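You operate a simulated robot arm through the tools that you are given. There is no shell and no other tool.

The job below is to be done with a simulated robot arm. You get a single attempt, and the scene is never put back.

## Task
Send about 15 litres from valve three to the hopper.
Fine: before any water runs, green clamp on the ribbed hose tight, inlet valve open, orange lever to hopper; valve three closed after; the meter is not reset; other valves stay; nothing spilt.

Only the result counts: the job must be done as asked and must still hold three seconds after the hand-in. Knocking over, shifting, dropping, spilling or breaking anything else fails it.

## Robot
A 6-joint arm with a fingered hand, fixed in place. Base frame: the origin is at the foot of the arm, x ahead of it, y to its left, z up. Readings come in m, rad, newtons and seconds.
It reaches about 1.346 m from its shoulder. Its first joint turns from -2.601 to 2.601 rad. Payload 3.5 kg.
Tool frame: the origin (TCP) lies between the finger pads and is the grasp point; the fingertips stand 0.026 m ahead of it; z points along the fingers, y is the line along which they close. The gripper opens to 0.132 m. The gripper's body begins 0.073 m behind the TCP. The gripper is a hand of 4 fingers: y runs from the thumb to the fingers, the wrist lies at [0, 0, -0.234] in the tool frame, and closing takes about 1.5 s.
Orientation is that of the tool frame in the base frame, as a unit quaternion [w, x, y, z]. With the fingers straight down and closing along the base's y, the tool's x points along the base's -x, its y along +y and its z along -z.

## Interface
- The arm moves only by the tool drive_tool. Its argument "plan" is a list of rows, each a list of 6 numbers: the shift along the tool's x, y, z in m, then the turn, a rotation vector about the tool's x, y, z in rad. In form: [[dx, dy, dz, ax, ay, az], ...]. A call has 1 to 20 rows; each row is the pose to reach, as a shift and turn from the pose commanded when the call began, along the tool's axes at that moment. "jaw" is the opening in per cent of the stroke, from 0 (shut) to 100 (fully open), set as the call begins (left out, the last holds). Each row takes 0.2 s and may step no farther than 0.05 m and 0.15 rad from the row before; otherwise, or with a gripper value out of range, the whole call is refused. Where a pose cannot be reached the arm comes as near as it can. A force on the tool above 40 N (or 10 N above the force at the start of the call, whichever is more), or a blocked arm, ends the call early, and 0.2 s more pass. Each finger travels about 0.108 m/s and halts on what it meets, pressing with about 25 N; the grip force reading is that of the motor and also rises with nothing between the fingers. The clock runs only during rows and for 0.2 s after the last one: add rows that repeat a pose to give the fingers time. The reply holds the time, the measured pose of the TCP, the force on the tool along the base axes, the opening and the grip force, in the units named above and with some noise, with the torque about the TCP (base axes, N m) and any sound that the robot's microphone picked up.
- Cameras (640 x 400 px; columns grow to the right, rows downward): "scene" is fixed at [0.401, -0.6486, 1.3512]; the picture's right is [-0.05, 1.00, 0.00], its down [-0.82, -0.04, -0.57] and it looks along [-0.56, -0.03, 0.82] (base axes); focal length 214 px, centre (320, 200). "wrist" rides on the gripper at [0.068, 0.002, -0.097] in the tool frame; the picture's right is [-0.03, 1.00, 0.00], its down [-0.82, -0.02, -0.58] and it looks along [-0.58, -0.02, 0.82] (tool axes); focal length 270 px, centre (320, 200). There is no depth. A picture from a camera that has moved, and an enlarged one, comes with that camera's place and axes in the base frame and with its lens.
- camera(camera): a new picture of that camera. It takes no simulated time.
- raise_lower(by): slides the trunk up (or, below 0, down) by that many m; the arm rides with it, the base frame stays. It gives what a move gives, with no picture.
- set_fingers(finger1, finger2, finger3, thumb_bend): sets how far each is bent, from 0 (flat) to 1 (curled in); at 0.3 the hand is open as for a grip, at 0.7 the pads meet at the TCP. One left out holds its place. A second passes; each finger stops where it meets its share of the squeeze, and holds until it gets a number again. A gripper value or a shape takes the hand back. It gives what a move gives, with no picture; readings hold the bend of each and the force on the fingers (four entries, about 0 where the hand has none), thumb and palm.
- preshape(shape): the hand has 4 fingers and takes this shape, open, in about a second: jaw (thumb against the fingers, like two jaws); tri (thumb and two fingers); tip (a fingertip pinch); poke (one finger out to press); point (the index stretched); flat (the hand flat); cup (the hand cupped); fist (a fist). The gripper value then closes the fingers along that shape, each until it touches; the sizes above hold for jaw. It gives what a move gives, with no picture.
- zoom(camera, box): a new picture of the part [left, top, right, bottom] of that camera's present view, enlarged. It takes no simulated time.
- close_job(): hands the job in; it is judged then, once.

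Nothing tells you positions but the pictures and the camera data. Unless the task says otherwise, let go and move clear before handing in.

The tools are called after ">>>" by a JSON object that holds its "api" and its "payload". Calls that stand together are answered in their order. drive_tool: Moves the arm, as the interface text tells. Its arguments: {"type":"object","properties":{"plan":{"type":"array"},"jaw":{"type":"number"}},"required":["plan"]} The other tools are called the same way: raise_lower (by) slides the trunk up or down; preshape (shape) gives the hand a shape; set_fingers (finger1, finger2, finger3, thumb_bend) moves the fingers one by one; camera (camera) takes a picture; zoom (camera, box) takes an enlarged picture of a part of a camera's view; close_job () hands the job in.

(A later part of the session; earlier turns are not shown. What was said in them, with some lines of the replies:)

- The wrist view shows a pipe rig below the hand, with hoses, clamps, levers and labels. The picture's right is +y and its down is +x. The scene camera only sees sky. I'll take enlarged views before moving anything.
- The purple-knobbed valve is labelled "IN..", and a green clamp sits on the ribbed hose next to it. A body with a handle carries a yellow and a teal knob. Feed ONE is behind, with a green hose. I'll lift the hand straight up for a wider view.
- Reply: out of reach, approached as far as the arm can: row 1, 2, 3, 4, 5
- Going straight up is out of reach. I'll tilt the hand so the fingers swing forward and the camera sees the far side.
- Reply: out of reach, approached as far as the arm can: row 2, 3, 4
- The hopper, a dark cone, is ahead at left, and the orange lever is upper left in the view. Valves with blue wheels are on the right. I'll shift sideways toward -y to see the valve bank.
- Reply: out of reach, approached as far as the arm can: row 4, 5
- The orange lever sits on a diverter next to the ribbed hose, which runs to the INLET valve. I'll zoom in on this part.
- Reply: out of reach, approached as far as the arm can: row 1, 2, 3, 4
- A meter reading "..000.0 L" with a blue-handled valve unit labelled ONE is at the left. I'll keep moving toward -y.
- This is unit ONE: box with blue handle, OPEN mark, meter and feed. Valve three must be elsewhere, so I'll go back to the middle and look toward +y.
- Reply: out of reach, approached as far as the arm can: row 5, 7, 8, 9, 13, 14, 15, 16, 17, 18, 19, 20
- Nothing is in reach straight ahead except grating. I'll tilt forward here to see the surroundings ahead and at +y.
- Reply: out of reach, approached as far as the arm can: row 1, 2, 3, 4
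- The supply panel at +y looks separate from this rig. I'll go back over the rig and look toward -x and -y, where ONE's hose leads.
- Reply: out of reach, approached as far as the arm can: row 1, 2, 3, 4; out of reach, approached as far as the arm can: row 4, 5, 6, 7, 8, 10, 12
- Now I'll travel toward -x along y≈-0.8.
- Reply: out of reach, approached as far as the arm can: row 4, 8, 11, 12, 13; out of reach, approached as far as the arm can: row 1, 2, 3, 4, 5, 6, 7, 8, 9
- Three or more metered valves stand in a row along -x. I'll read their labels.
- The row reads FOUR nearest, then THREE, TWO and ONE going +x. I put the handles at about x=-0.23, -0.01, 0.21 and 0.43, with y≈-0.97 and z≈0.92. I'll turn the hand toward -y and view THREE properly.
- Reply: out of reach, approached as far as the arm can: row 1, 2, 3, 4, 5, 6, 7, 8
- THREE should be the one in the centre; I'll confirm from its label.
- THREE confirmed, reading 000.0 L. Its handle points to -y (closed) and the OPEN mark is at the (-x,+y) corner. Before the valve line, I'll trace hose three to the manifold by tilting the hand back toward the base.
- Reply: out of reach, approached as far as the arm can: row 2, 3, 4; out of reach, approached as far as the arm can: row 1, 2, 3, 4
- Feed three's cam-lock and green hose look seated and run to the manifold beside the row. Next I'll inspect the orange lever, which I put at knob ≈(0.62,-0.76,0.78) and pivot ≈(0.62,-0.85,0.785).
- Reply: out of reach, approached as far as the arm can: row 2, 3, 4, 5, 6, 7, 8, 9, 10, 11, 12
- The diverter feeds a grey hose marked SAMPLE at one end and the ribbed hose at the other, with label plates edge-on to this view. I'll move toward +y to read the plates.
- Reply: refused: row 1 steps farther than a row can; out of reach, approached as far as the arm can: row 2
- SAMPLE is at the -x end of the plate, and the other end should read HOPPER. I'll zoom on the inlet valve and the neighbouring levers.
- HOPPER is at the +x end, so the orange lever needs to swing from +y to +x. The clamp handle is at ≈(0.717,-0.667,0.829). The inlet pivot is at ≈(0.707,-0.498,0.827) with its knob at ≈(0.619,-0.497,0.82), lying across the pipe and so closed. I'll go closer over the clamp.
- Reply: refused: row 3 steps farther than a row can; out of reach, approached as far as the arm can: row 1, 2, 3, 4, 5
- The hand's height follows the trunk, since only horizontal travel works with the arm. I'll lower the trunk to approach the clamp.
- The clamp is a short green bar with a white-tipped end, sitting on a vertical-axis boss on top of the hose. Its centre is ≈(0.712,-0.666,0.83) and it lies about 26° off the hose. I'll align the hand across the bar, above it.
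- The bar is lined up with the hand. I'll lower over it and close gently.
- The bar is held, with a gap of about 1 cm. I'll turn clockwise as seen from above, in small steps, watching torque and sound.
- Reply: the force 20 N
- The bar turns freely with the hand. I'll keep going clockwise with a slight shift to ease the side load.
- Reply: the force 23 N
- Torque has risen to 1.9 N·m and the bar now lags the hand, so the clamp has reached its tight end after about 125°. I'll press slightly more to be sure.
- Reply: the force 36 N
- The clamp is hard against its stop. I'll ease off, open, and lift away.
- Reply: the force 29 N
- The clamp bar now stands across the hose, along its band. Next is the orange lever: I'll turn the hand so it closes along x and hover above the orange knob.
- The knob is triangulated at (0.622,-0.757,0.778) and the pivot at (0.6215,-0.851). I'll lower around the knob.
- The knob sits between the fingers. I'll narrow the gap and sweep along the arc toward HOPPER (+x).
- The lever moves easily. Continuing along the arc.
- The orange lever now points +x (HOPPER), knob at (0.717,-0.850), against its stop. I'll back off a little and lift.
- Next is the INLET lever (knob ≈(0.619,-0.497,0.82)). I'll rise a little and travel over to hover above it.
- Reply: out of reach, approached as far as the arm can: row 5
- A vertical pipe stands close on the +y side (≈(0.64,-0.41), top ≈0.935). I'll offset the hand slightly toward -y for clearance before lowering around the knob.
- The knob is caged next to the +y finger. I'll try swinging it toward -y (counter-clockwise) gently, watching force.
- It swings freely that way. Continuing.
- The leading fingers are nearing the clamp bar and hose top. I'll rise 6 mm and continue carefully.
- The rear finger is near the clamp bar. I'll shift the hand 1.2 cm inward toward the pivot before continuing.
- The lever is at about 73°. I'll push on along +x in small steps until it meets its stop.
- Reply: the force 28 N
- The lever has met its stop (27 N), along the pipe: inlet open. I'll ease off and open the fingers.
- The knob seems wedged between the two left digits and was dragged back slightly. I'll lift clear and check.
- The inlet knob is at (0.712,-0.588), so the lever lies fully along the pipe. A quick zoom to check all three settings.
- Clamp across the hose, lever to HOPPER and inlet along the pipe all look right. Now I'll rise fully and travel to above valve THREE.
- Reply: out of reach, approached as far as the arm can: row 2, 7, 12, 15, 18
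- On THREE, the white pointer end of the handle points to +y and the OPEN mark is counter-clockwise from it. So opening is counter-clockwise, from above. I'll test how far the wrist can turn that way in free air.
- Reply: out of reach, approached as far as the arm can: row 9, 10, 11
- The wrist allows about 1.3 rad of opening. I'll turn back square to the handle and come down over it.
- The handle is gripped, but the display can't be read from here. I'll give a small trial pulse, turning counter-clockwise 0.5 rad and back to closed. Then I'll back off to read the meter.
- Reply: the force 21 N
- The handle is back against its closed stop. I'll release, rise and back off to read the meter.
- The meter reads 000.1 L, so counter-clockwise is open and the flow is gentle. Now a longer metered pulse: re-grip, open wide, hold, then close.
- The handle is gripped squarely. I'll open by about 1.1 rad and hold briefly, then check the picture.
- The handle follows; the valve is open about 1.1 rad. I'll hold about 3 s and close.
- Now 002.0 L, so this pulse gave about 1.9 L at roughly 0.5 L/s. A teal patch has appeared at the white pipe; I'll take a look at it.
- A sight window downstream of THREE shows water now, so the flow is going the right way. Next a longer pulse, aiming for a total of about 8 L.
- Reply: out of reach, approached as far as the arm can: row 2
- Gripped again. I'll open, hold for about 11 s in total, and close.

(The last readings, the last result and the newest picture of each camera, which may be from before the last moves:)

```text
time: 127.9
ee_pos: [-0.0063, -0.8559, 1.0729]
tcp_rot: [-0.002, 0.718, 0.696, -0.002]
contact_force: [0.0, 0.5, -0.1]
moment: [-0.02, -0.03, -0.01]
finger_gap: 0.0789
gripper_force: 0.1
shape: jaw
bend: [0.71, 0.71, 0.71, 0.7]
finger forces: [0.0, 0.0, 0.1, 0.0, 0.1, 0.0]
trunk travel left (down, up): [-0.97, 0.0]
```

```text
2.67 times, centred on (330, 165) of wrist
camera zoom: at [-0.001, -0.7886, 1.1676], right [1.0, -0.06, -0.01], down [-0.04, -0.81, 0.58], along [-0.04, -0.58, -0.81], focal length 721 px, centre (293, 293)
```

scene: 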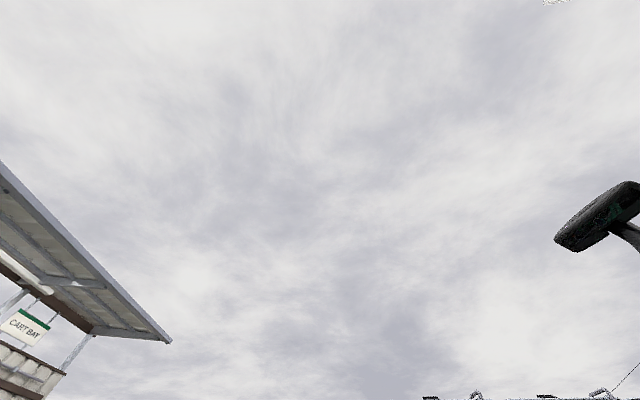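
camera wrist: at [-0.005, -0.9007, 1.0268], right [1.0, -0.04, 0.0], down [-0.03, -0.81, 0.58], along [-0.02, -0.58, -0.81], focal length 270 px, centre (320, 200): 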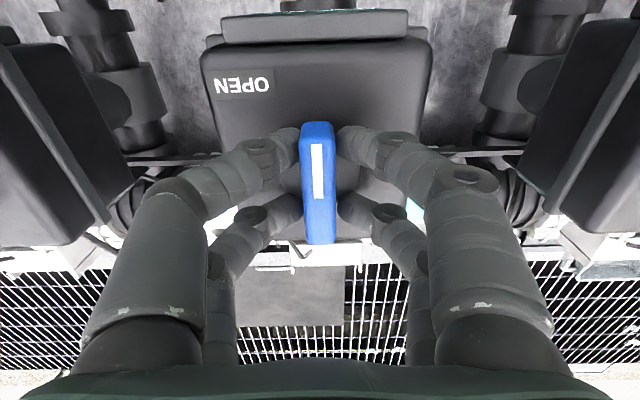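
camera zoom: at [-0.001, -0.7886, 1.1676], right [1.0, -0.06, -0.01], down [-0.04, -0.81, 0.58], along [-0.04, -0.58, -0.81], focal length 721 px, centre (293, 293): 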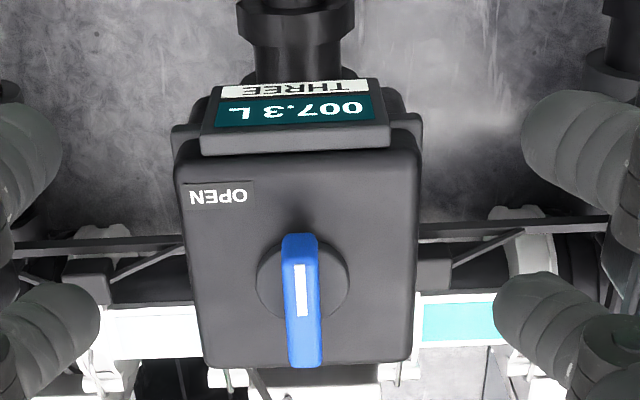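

Now 007.3 L. The two pulses give 0.515 L/s and about 2.1 s lost per cycle, so the remaining 7.7 L needs an open-to-closed span of about 17.0 s. Re-gripping.

>>> {"api": "drive_tool", "payload": {"plan": [[-0.04, 0, 0, 0, 0, 0], [-0.08, 0, 0, 0, 0, 0], [-0.112, -0.003, 0, 0, 0, -0.018]]}}

>>> {"api": "raise_lower", "payload": {"by": -0.141}}

>>> {"api": "drive_tool", "payload": {"plan": [[0, 0, 0, 0, 0, 0], [0, 0, 0, 0, 0, 0], [0, 0, 0, 0, 0, 0], [0, 0, 0, 0, 0, 0], [0, 0, 0, 0, 0, 0]], "jaw": 5}}

>>> {"api": "camera", "payload": {"camera": "wrist"}}

```text
time: 128.7
ee_pos: [-0.0133, -0.9702, 1.0702]
tcp_rot: [-0.001, 0.711, 0.703, -0.002]
contact_force: [-0.1, -0.2, -0.5]
moment: [0.03, 0.0, 0.0]
finger_gap: 0.0789
gripper_force: 0.1
shape: jaw
bend: [0.71, 0.71, 0.71, 0.7]
finger forces: [0.0, 0.0, 0.0, 0.0, 0.0, 0.0]
trunk travel left (down, up): [-0.97, 0.0]
```

```text
time: 130.4
ee_pos: [-0.0135, -0.9695, 0.9306]
tcp_rot: [-0.002, 0.711, 0.703, -0.003]
contact_force: [0.3, 0.3, -0.4]
moment: [0.0, 0.01, 0.02]
finger_gap: 0.0789
gripper_force: 0.0
shape: jaw
bend: [0.71, 0.71, 0.71, 0.7]
finger forces: [0.1, 0.1, 0.0, 0.0, 0.0, 0.1]
trunk travel left (down, up): [-0.829, 0.141]
```

```text
time: 131.6
ee_pos: [-0.0123, -0.9693, 0.9305]
tcp_rot: [0.0, 0.711, 0.703, -0.003]
contact_force: [8.8, -4.5, 9.9]
moment: [-0.1, -0.56, 0.28]
finger_gap: 0.01
gripper_force: 24.8
shape: jaw
bend: [0.71, 0.71, 0.71, 0.7]
finger forces: [32.4, 27.1, 23.6, 0.0, 21.2, 0.0]
trunk travel left (down, up): [-0.829, 0.141]
```

```text
taken
camera wrist: at [-0.0076, -0.9016, 1.0272], right [1.0, -0.04, 0.0], down [-0.03, -0.81, 0.58], along [-0.03, -0.58, -0.81], focal length 270 px, centre (320, 200)
```

wrist: 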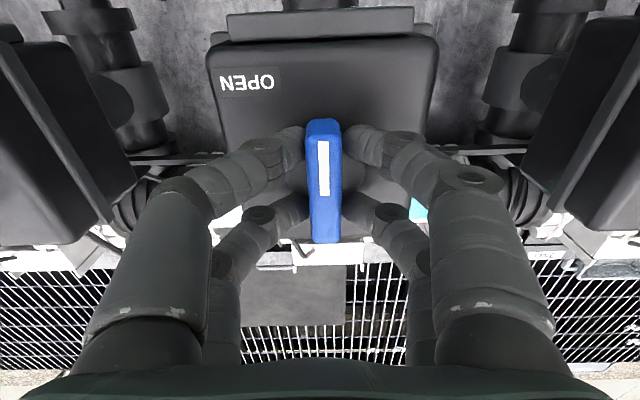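

>>> {"api": "drive_tool", "payload": {"plan": [[0, 0.003, 0, 0, 0, -0.14], [0, 0.003, 0, 0, 0, -0.28], [0, 0.003, 0, 0, 0, -0.42], [0, 0.003, 0, 0, 0, -0.56], [0, 0.003, 0, 0, 0, -0.7], [0, 0.003, 0, 0, 0, -0.84], [0, 0.003, 0, 0, 0, -0.98], [0, 0.003, 0, 0, 0, -1.1], [0, 0.003, 0, 0, 0, -1.1], [0, 0.003, 0, 0, 0, -1.1], [0, 0.003, 0, 0, 0, -1.1], [0, 0.003, 0, 0, 0, -1.1], [0, 0.003, 0, 0, 0, -1.1], [0, 0.003, 0, 0, 0, -1.1], [0, 0.003, 0, 0, 0, -1.1], [0, 0.003, 0, 0, 0, -1.1], [0, 0.003, 0, 0, 0, -1.1], [0, 0.003, 0, 0, 0, -1.1], [0, 0.003, 0, 0, 0, -1.1], [0, 0.003, 0, 0, 0, -1.1]]}}

>>> {"api": "drive_tool", "payload": {"plan": [[0, 0, 0, 0, 0, 0], [0, 0, 0, 0, 0, 0], [0, 0, 0, 0, 0, 0], [0, 0, 0, 0, 0, 0], [0, 0, 0, 0, 0, 0], [0, 0, 0, 0, 0, 0], [0, 0, 0, 0, 0, 0], [0, 0, 0, 0, 0, 0], [0, 0, 0, 0, 0, 0], [0, 0, 0, 0, 0, 0], [0, 0, 0, 0, 0, 0], [0, 0, 0, 0, 0, 0], [0, 0, 0, 0, 0, 0], [0, 0, 0, 0, 0, 0], [0, 0, 0, 0, 0, 0], [0, 0, 0, 0, 0, 0], [0, 0, 0, 0, 0, 0], [0, 0, 0, 0, 0, 0], [0, 0, 0, 0, 0, 0], [0, 0, 0, 0, 0, 0]]}}

>>> {"api": "drive_tool", "payload": {"plan": [[0, 0, 0, 0, 0, 0], [0, 0, 0, 0, 0, 0], [0, 0, 0, 0, 0, 0], [0, 0, 0, 0, 0, 0], [0, 0, 0, 0, 0, 0], [0, 0, 0, 0, 0, 0], [0, 0, 0, 0, 0, 0], [0, 0, 0, 0, 0, 0], [0, 0, 0, 0, 0, 0], [0, 0, 0, 0, 0, 0], [0, 0, 0, 0, 0, 0], [0, 0, 0, 0, 0, 0], [0, 0, 0, 0, 0, 0], [0, 0, 0, 0, 0, 0], [0, 0, 0, 0, 0, 0], [0, 0, 0, 0, 0, 0], [0, 0, 0, 0, 0, 0], [0, 0, 0, 0, 0, 0], [0, 0, 0, 0, 0, 0], [0, 0, 0, 0, 0, 0]]}}

>>> {"api": "drive_tool", "payload": {"plan": [[0, 0, 0, 0, 0, 0], [0, 0, 0, 0, 0, 0], [0, 0, 0, 0, 0, 0], [0, 0, 0, 0, 0, 0], [0, 0, 0, 0, 0, 0], [0, 0, 0, 0, 0, 0], [0, 0, 0, 0, 0, 0], [0, 0, 0, 0, 0, 0], [0, 0, 0, 0, 0, 0], [0, 0, 0, 0, 0, 0], [0, 0, 0, 0, 0, 0], [0, 0, 0, 0, 0, 0], [0, 0, 0, 0, 0, 0.14], [0, 0, 0, 0, 0, 0.28], [0, 0, 0, 0, 0, 0.42], [0, 0, 0, 0, 0, 0.56], [0, 0, 0, 0, 0, 0.7], [0, 0, 0, 0, 0, 0.84], [0, 0, 0, 0, 0, 0.98], [0, 0, 0, 0, 0, 1.12]]}}

>>> {"api": "drive_tool", "payload": {"plan": [[0, 0, 0, 0, 0, 0], [0, 0, 0, 0, 0, 0], [0, 0, 0, 0, 0, 0], [0, 0, 0, 0, 0, 0]], "jaw": 60}}

>>> {"api": "raise_lower", "payload": {"by": 0.141}}

>>> {"api": "drive_tool", "payload": {"plan": [[0.04, 0, 0, 0, 0, 0], [0.08, 0, 0, 0, 0, 0], [0.11, 0, 0, 0, 0, 0]]}}

>>> {"api": "zoom", "payload": {"camera": "wrist", "box": [240, 90, 420, 240]}}

```text
time: 135.8
ee_pos: [-0.0089, -0.9701, 0.9306]
tcp_rot: [-0.003, 0.239, 0.971, -0.004]
contact_force: [13.2, -17.7, 20.0]
moment: [-0.58, -0.35, -0.01]
finger_gap: 0.0103
gripper_force: 25.4
shape: jaw
bend: [0.71, 0.71, 0.71, 0.7]
finger forces: [23.2, 30.5, 33.6, 0.1, 31.2, 0.1]
trunk travel left (down, up): [-0.829, 0.141]
```

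```text
time: 140.0
ee_pos: [-0.0086, -0.9696, 0.9304]
tcp_rot: [-0.002, 0.239, 0.971, -0.004]
contact_force: [12.6, -18.1, 20.7]
moment: [-0.55, -0.32, 0.0]
finger_gap: 0.01
gripper_force: 25.1
shape: jaw
bend: [0.71, 0.71, 0.71, 0.7]
finger forces: [23.4, 30.7, 33.5, 0.0, 30.9, 0.0]
trunk travel left (down, up): [-0.829, 0.141]
```

```text
time: 144.2
ee_pos: [-0.009, -0.9721, 0.9305]
tcp_rot: [-0.002, 0.239, 0.971, -0.005]
contact_force: [13.1, -17.6, 21.2]
moment: [-0.59, -0.35, 0.0]
finger_gap: 0.0103
gripper_force: 25.1
shape: jaw
bend: [0.71, 0.71, 0.71, 0.7]
finger forces: [23.4, 30.7, 33.6, 0.0, 31.1, 0.0]
trunk travel left (down, up): [-0.829, 0.141]
```

```text
time: 148.4
ee_pos: [-0.0113, -0.9711, 0.9313]
tcp_rot: [0.0, 0.719, 0.695, -0.004]
contact_force: [1.2, -14.5, 19.0]
moment: [-0.43, -0.22, 1.45]
finger_gap: 0.0103
gripper_force: 25.3
shape: jaw
bend: [0.71, 0.71, 0.71, 0.7]
finger forces: [52.4, 26.9, 56.1, 0.0, 27.1, 0.0]
trunk travel left (down, up): [-0.829, 0.141]
```

```text
time: 149.4
ee_pos: [-0.0097, -0.9708, 0.93]
tcp_rot: [-0.001, 0.719, 0.695, -0.002]
contact_force: [1.1, 0.1, 0.3]
moment: [-0.01, 0.02, 0.01]
finger_gap: 0.0785
gripper_force: 0.1
shape: jaw
bend: [0.71, 0.71, 0.71, 0.7]
finger forces: [0.1, 0.0, 0.0, 0.0, 0.1, 0.0]
trunk travel left (down, up): [-0.829, 0.141]
```

```text
time: 151.1
ee_pos: [-0.0098, -0.9705, 1.0719]
tcp_rot: [-0.002, 0.719, 0.695, -0.002]
contact_force: [-0.1, 0.1, 0.8]
moment: [-0.01, 0.0, -0.01]
finger_gap: 0.0787
gripper_force: 0.1
shape: jaw
bend: [0.71, 0.71, 0.71, 0.7]
finger forces: [0.0, 0.0, 0.0, 0.0, 0.0, 0.1]
trunk travel left (down, up): [-0.97, 0.0]
```

```text
time: 151.9
ee_pos: [-0.0046, -0.8578, 1.0724]
tcp_rot: [-0.002, 0.719, 0.696, -0.002]
contact_force: [0.8, 0.1, 0.3]
moment: [0.02, -0.01, 0.01]
finger_gap: 0.0788
gripper_force: 0.0
shape: jaw
bend: [0.71, 0.71, 0.71, 0.7]
finger forces: [0.1, 0.0, 0.0, 0.0, 0.1, 0.1]
trunk travel left (down, up): [-0.97, 0.0]
```

```text
2.67 times, centred on (330, 165) of wrist
camera zoom: at [0.0015, -0.7894, 1.1677], right [1.0, -0.06, -0.01], down [-0.04, -0.81, 0.58], along [-0.04, -0.58, -0.81], focal length 721 px, centre (293, 293)
```

zoom: 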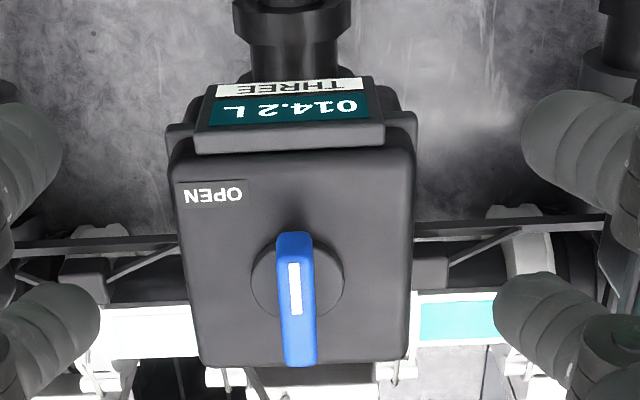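

014.2 L. One short final pulse of about 0.8 L will bring it to 15.

>>> {"api": "drive_tool", "payload": {"plan": [[-0.04, 0, 0, 0, 0, 0], [-0.08, 0, 0, 0, 0, 0], [-0.112, -0.002, 0, 0, 0, -0.02]]}}

>>> {"api": "raise_lower", "payload": {"by": -0.141}}

>>> {"api": "drive_tool", "payload": {"plan": [[0, 0, 0, 0, 0, 0], [0, 0, 0, 0, 0, 0], [0, 0, 0, 0, 0, 0], [0, 0, 0, 0, 0, 0], [0, 0, 0, 0, 0, 0]], "jaw": 5}}

>>> {"api": "camera", "payload": {"camera": "wrist"}}

```text
time: 152.7
ee_pos: [-0.0081, -0.9742, 1.0712]
tcp_rot: [-0.001, 0.711, 0.703, -0.003]
contact_force: [-0.5, -0.5, -0.9]
moment: [0.0, -0.03, 0.0]
finger_gap: 0.0787
gripper_force: 0.1
shape: jaw
bend: [0.71, 0.71, 0.71, 0.7]
finger forces: [0.0, 0.0, 0.1, 0.1, 0.0, 0.0]
trunk travel left (down, up): [-0.97, 0.0]
```

```text
time: 154.4
ee_pos: [-0.0079, -0.9729, 0.9299]
tcp_rot: [-0.001, 0.711, 0.703, -0.004]
contact_force: [-0.4, -0.1, 0.0]
moment: [0.01, 0.01, -0.02]
finger_gap: 0.0788
gripper_force: 0.0
shape: jaw
bend: [0.71, 0.71, 0.71, 0.7]
finger forces: [0.0, 0.0, 0.0, 0.0, 0.0, 0.0]
trunk travel left (down, up): [-0.829, 0.141]
```

```text
time: 155.6
ee_pos: [-0.0084, -0.9719, 0.9318]
tcp_rot: [-0.002, 0.711, 0.704, -0.003]
contact_force: [-0.4, 2.0, 3.4]
moment: [0.22, 0.09, 0.27]
finger_gap: 0.0153
gripper_force: 24.6
shape: jaw
bend: [0.72, 0.72, 0.71, 0.7]
finger forces: [24.7, 22.6, 25.1, 0.0, 21.2, 0.0]
trunk travel left (down, up): [-0.829, 0.141]
```

```text
taken
camera wrist: at [-0.0048, -0.9047, 1.027], right [1.0, -0.04, -0.01], down [-0.03, -0.81, 0.58], along [-0.03, -0.58, -0.81], focal length 270 px, centre (320, 200)
```

wrist: 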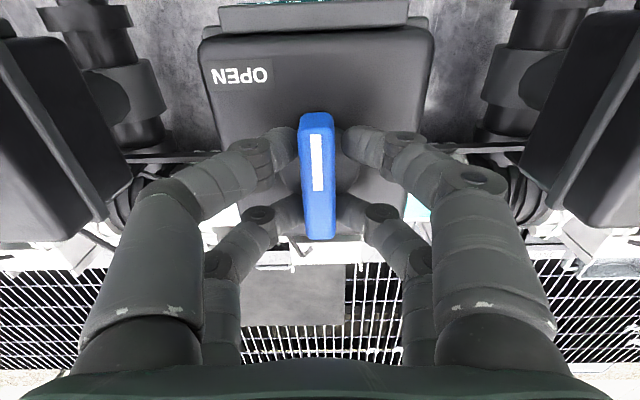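

>>> {"api": "drive_tool", "payload": {"plan": [[0, 0, 0, 0, 0, -0.14], [0, 0, 0, 0, 0, -0.28], [0, 0, 0, 0, 0, -0.42], [0, 0, 0, 0, 0, -0.56], [0, 0, 0, 0, 0, -0.7], [0, 0, 0, 0, 0, -0.84], [0, 0, 0, 0, 0, -0.98], [0, 0, 0, 0, 0, -1.1], [0, 0, 0, 0, 0, -1.1], [0, 0, 0, 0, 0, -0.98], [0, 0, 0, 0, 0, -0.84], [0, 0, 0, 0, 0, -0.7], [0, 0, 0, 0, 0, -0.56], [0, 0, 0, 0, 0, -0.42], [0, 0, 0, 0, 0, -0.28], [0, 0, 0, 0, 0, -0.14], [0, 0, 0, 0, 0, 0], [0, 0, 0, 0, 0, 0.03]]}}

>>> {"api": "drive_tool", "payload": {"plan": [[0, 0, 0, 0, 0, 0], [0, 0, 0, 0, 0, 0], [0, 0, 0, 0, 0, 0], [0, 0, 0, 0, 0, 0]], "jaw": 60}}

>>> {"api": "raise_lower", "payload": {"by": 0.141}}

>>> {"api": "drive_tool", "payload": {"plan": [[0.04, 0, 0, 0, 0, 0], [0.08, 0, 0, 0, 0, 0], [0.11, 0, 0, 0, 0, 0]]}}

>>> {"api": "zoom", "payload": {"camera": "wrist", "box": [240, 90, 420, 240]}}

```text
time: 159.4
ee_pos: [-0.0097, -0.973, 0.9308]
tcp_rot: [-0.001, 0.722, 0.692, -0.005]
contact_force: [-2.7, -6.3, 13.0]
moment: [0.12, 0.15, 1.02]
finger_gap: 0.0145
gripper_force: 24.9
shape: jaw
bend: [0.72, 0.71, 0.71, 0.7]
finger forces: [32.8, 23.4, 56.7, 0.1, 27.4, 0.0]
trunk travel left (down, up): [-0.829, 0.141]
```

```text
time: 160.4
ee_pos: [-0.0096, -0.9722, 0.9302]
tcp_rot: [-0.001, 0.722, 0.692, -0.003]
contact_force: [0.2, 0.1, 0.2]
moment: [-0.01, 0.02, 0.03]
finger_gap: 0.0787
gripper_force: 0.1
shape: jaw
bend: [0.71, 0.71, 0.71, 0.7]
finger forces: [0.1, 0.1, 0.0, 0.0, 0.0, 0.0]
trunk travel left (down, up): [-0.829, 0.141]
```

```text
time: 162.1
ee_pos: [-0.0088, -0.9723, 1.0711]
tcp_rot: [-0.001, 0.722, 0.692, -0.003]
contact_force: [-0.6, -0.2, -0.5]
moment: [0.04, -0.03, 0.0]
finger_gap: 0.0789
gripper_force: 0.0
shape: jaw
bend: [0.71, 0.71, 0.71, 0.7]
finger forces: [0.1, 0.0, 0.0, 0.0, 0.1, 0.0]
trunk travel left (down, up): [-0.97, 0.0]
```

```text
time: 162.9
ee_pos: [-0.0015, -0.8618, 1.0721]
tcp_rot: [-0.002, 0.722, 0.692, -0.003]
contact_force: [0.6, 0.1, -0.3]
moment: [0.04, 0.05, -0.03]
finger_gap: 0.0787
gripper_force: 0.1
shape: jaw
bend: [0.71, 0.71, 0.71, 0.7]
finger forces: [0.0, 0.0, 0.0, 0.1, 0.1, 0.1]
trunk travel left (down, up): [-0.97, 0.0]
```

```text
2.67 times, centred on (330, 165) of wrist
camera zoom: at [0.004, -0.7931, 1.1677], right [1.0, -0.07, -0.01], down [-0.05, -0.81, 0.58], along [-0.04, -0.58, -0.81], focal length 721 px, centre (293, 293)
```

zoom: 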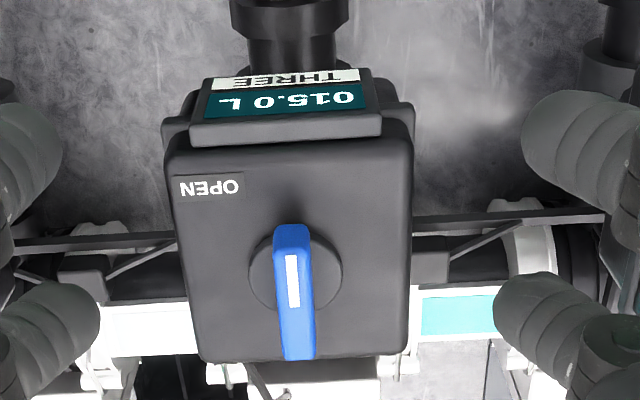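

015.0 L. I'll let a few seconds pass to confirm the valve is fully shut and the meter is steady.

>>> {"api": "drive_tool", "payload": {"plan": [[0, 0, 0, 0, 0, 0], [0, 0, 0, 0, 0, 0], [0, 0, 0, 0, 0, 0], [0, 0, 0, 0, 0, 0], [0, 0, 0, 0, 0, 0], [0, 0, 0, 0, 0, 0], [0, 0, 0, 0, 0, 0], [0, 0, 0, 0, 0, 0], [0, 0, 0, 0, 0, 0], [0, 0, 0, 0, 0, 0], [0, 0, 0, 0, 0, 0], [0, 0, 0, 0, 0, 0], [0, 0, 0, 0, 0, 0], [0, 0, 0, 0, 0, 0], [0, 0, 0, 0, 0, 0], [0, 0, 0, 0, 0, 0], [0, 0, 0, 0, 0, 0], [0, 0, 0, 0, 0, 0], [0, 0, 0, 0, 0, 0], [0, 0, 0, 0, 0, 0]]}}

>>> {"api": "zoom", "payload": {"camera": "wrist", "box": [240, 90, 420, 240]}}

>>> {"api": "camera", "payload": {"camera": "wrist"}}

```text
time: 167.1
ee_pos: [-0.0025, -0.8606, 1.0712]
tcp_rot: [-0.001, 0.721, 0.693, -0.002]
contact_force: [0.5, -0.2, 0.4]
moment: [0.0, 0.0, -0.01]
finger_gap: 0.0788
gripper_force: 0.1
shape: jaw
bend: [0.71, 0.71, 0.71, 0.7]
finger forces: [0.0, 0.1, 0.0, 0.0, 0.1, 0.0]
trunk travel left (down, up): [-0.97, 0.0]
```

```text
2.67 times, centred on (330, 165) of wrist
camera zoom: at [0.004, -0.7938, 1.1676], right [1.0, -0.07, -0.01], down [-0.05, -0.81, 0.58], along [-0.04, -0.58, -0.81], focal length 721 px, centre (293, 293)
```

zoom: 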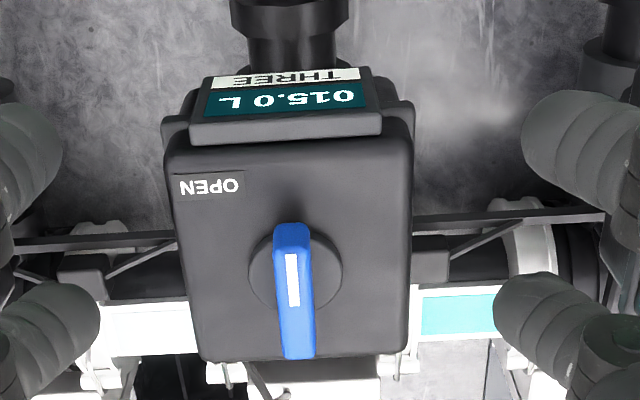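

```text
taken
camera wrist: at [0.004, -0.7938, 1.1676], right [1.0, -0.07, -0.01], down [-0.05, -0.81, 0.58], along [-0.04, -0.58, -0.81], focal length 270 px, centre (320, 200)
```

wrist: 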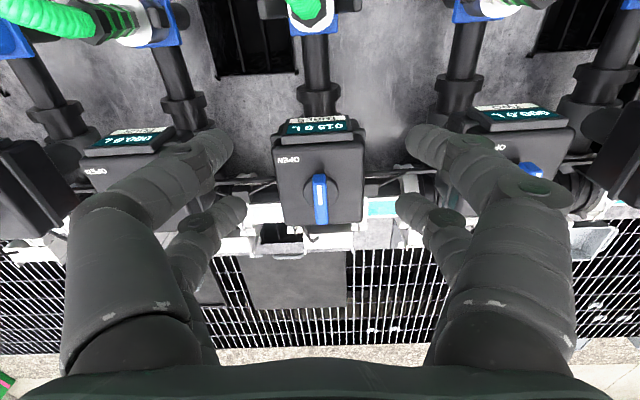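

The meter holds at 015.0 L. I notice TWO's handle looks more visible than before, so I'll zoom there to be sure nothing was nudged.

>>> {"api": "zoom", "payload": {"camera": "wrist", "box": [440, 80, 640, 240]}}

>>> {"api": "drive_tool", "payload": {"plan": [[0, 0.04, 0, 0, 0, 0], [0, 0.08, 0, 0, 0, 0], [0, 0.12, 0, 0, 0, 0], [0, 0.16, 0, 0, 0, 0], [0, 0.2, 0, 0, 0, 0]]}}

>>> {"api": "camera", "payload": {"camera": "wrist"}}

```text
2.50 times, centred on (540, 160) of wrist
camera zoom: at [0.004, -0.7938, 1.1676], right [1.0, -0.07, -0.01], down [-0.05, -0.81, 0.58], along [-0.04, -0.58, -0.81], focal length 676 px, centre (-230, 300)
```

zoom: 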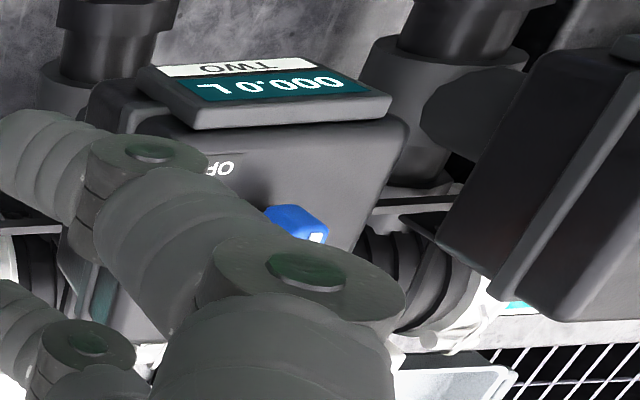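

```text
time: 168.3
ee_pos: [0.1959, -0.865, 1.0708]
tcp_rot: [-0.001, 0.722, 0.692, -0.003]
contact_force: [0.2, -0.7, -0.3]
moment: [0.02, 0.05, 0.0]
finger_gap: 0.0786
gripper_force: 0.0
shape: jaw
bend: [0.71, 0.71, 0.71, 0.7]
finger forces: [0.0, 0.0, 0.1, 0.0, 0.0, 0.0]
trunk travel left (down, up): [-0.97, 0.0]
```

```text
taken
camera wrist: at [0.2024, -0.7976, 1.1675], right [1.0, -0.07, -0.01], down [-0.05, -0.81, 0.58], along [-0.04, -0.58, -0.81], focal length 270 px, centre (320, 200)
```

wrist: 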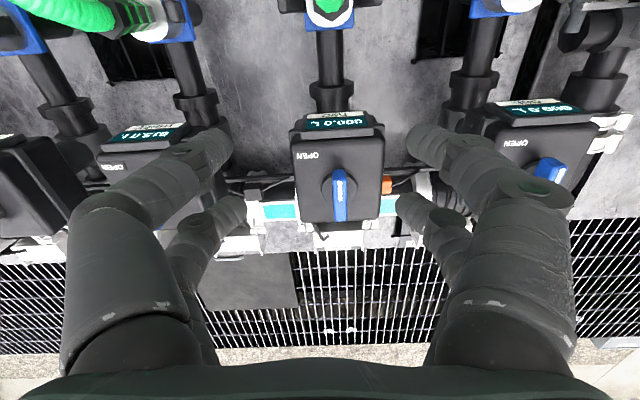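

TWO is unchanged, pointer straight and at 000.0. A last look over the clamp, diverter and inlet before handing in.

>>> {"api": "drive_tool", "payload": {"plan": [[0.0232, 0.0395, 0, 0, 0, 0], [0.0464, 0.079, 0, 0, 0, 0], [0.0696, 0.1185, 0, 0, 0, 0], [0.0928, 0.158, 0, 0, 0, 0], [0.116, 0.1975, 0, 0, 0, 0], [0.1392, 0.237, 0, 0, 0, 0], [0.1624, 0.2765, 0, 0, 0, 0], [0.1856, 0.316, 0, 0, 0, 0], [0.2088, 0.3555, 0, 0, 0, 0], [0.232, 0.395, 0, 0, 0, 0]]}}

>>> {"api": "camera", "payload": {"camera": "wrist"}}

>>> {"api": "zoom", "payload": {"camera": "wrist", "box": [260, 0, 500, 300]}}

```text
time: 170.5
ee_pos: [0.6033, -0.6532, 1.0702]
tcp_rot: [-0.001, 0.722, 0.692, -0.003]
contact_force: [0.0, 0.5, 0.3]
moment: [0.01, 0.01, 0.03]
finger_gap: 0.0789
gripper_force: 0.1
shape: jaw
bend: [0.71, 0.71, 0.71, 0.7]
finger forces: [0.0, 0.0, 0.0, 0.0, 0.0, 0.1]
out of reach, approached as far as the arm can: row 4, 5, 6, 7, 10
trunk travel left (down, up): [-0.97, 0.0]
```

```text
taken
camera wrist: at [0.6103, -0.586, 1.1675], right [1.0, -0.07, -0.01], down [-0.05, -0.81, 0.58], along [-0.04, -0.58, -0.81], focal length 270 px, centre (320, 200)
```

wrist: 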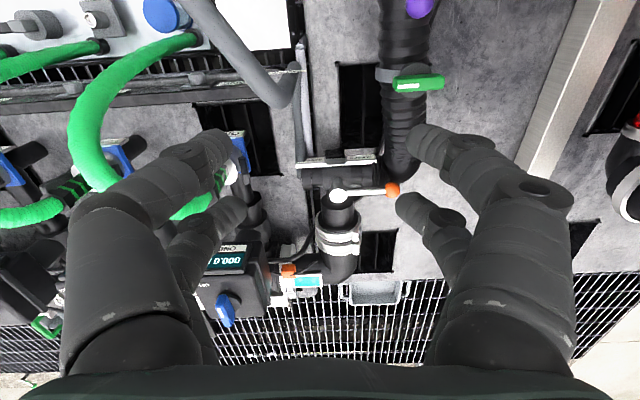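

```text
1.33 times, centred on (380, 150) of wrist
camera zoom: at [0.6103, -0.586, 1.1675], right [1.0, -0.07, -0.01], down [-0.05, -0.81, 0.58], along [-0.04, -0.58, -0.81], focal length 360 px, centre (240, 267)
```

zoom: 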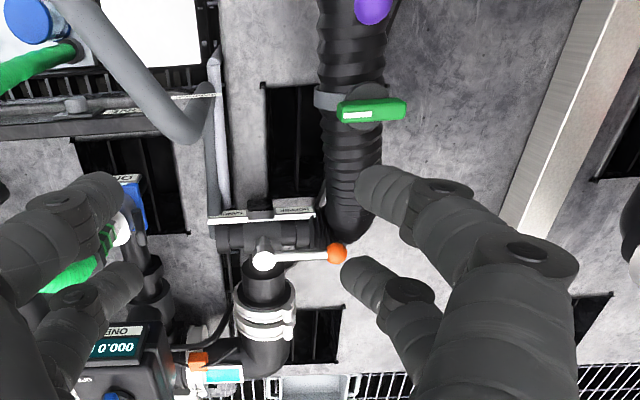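

The clamp, orange lever and inlet are as I set them, and there is no water on the deck. Meter THREE reads 015.0 L with its valve shut, and the hand is clear. Handing in.

>>> {"api": "close_job", "payload": {}}

```text
The job is handed in.
```

I sent 15.0 litres through valve three to the hopper line and closed the valve. The meter held at 015.0 L for about four seconds before I handed in.

- **Before any water ran:** I turned the green clamp on the ribbed hose clockwise to its hard stop. I set the orange lever to HOPPER and turned the inlet lever along the pipe, to its stop.
- **Clamp:** nothing on it marks which end is tight. I took clockwise as tightening.
- **Water:** I opened and closed valve three several times, checking its meter between openings. I did not reset the meter.
- **Other valves:** I touched none of them. Valves one and two still showed 000.0 L when I looked at the end.
- **Spills:** I saw no water in the parts of the rig in view at the end. I did not look at the hopper itself, so the 15 litres is the meter's figure, not something I saw arrive.
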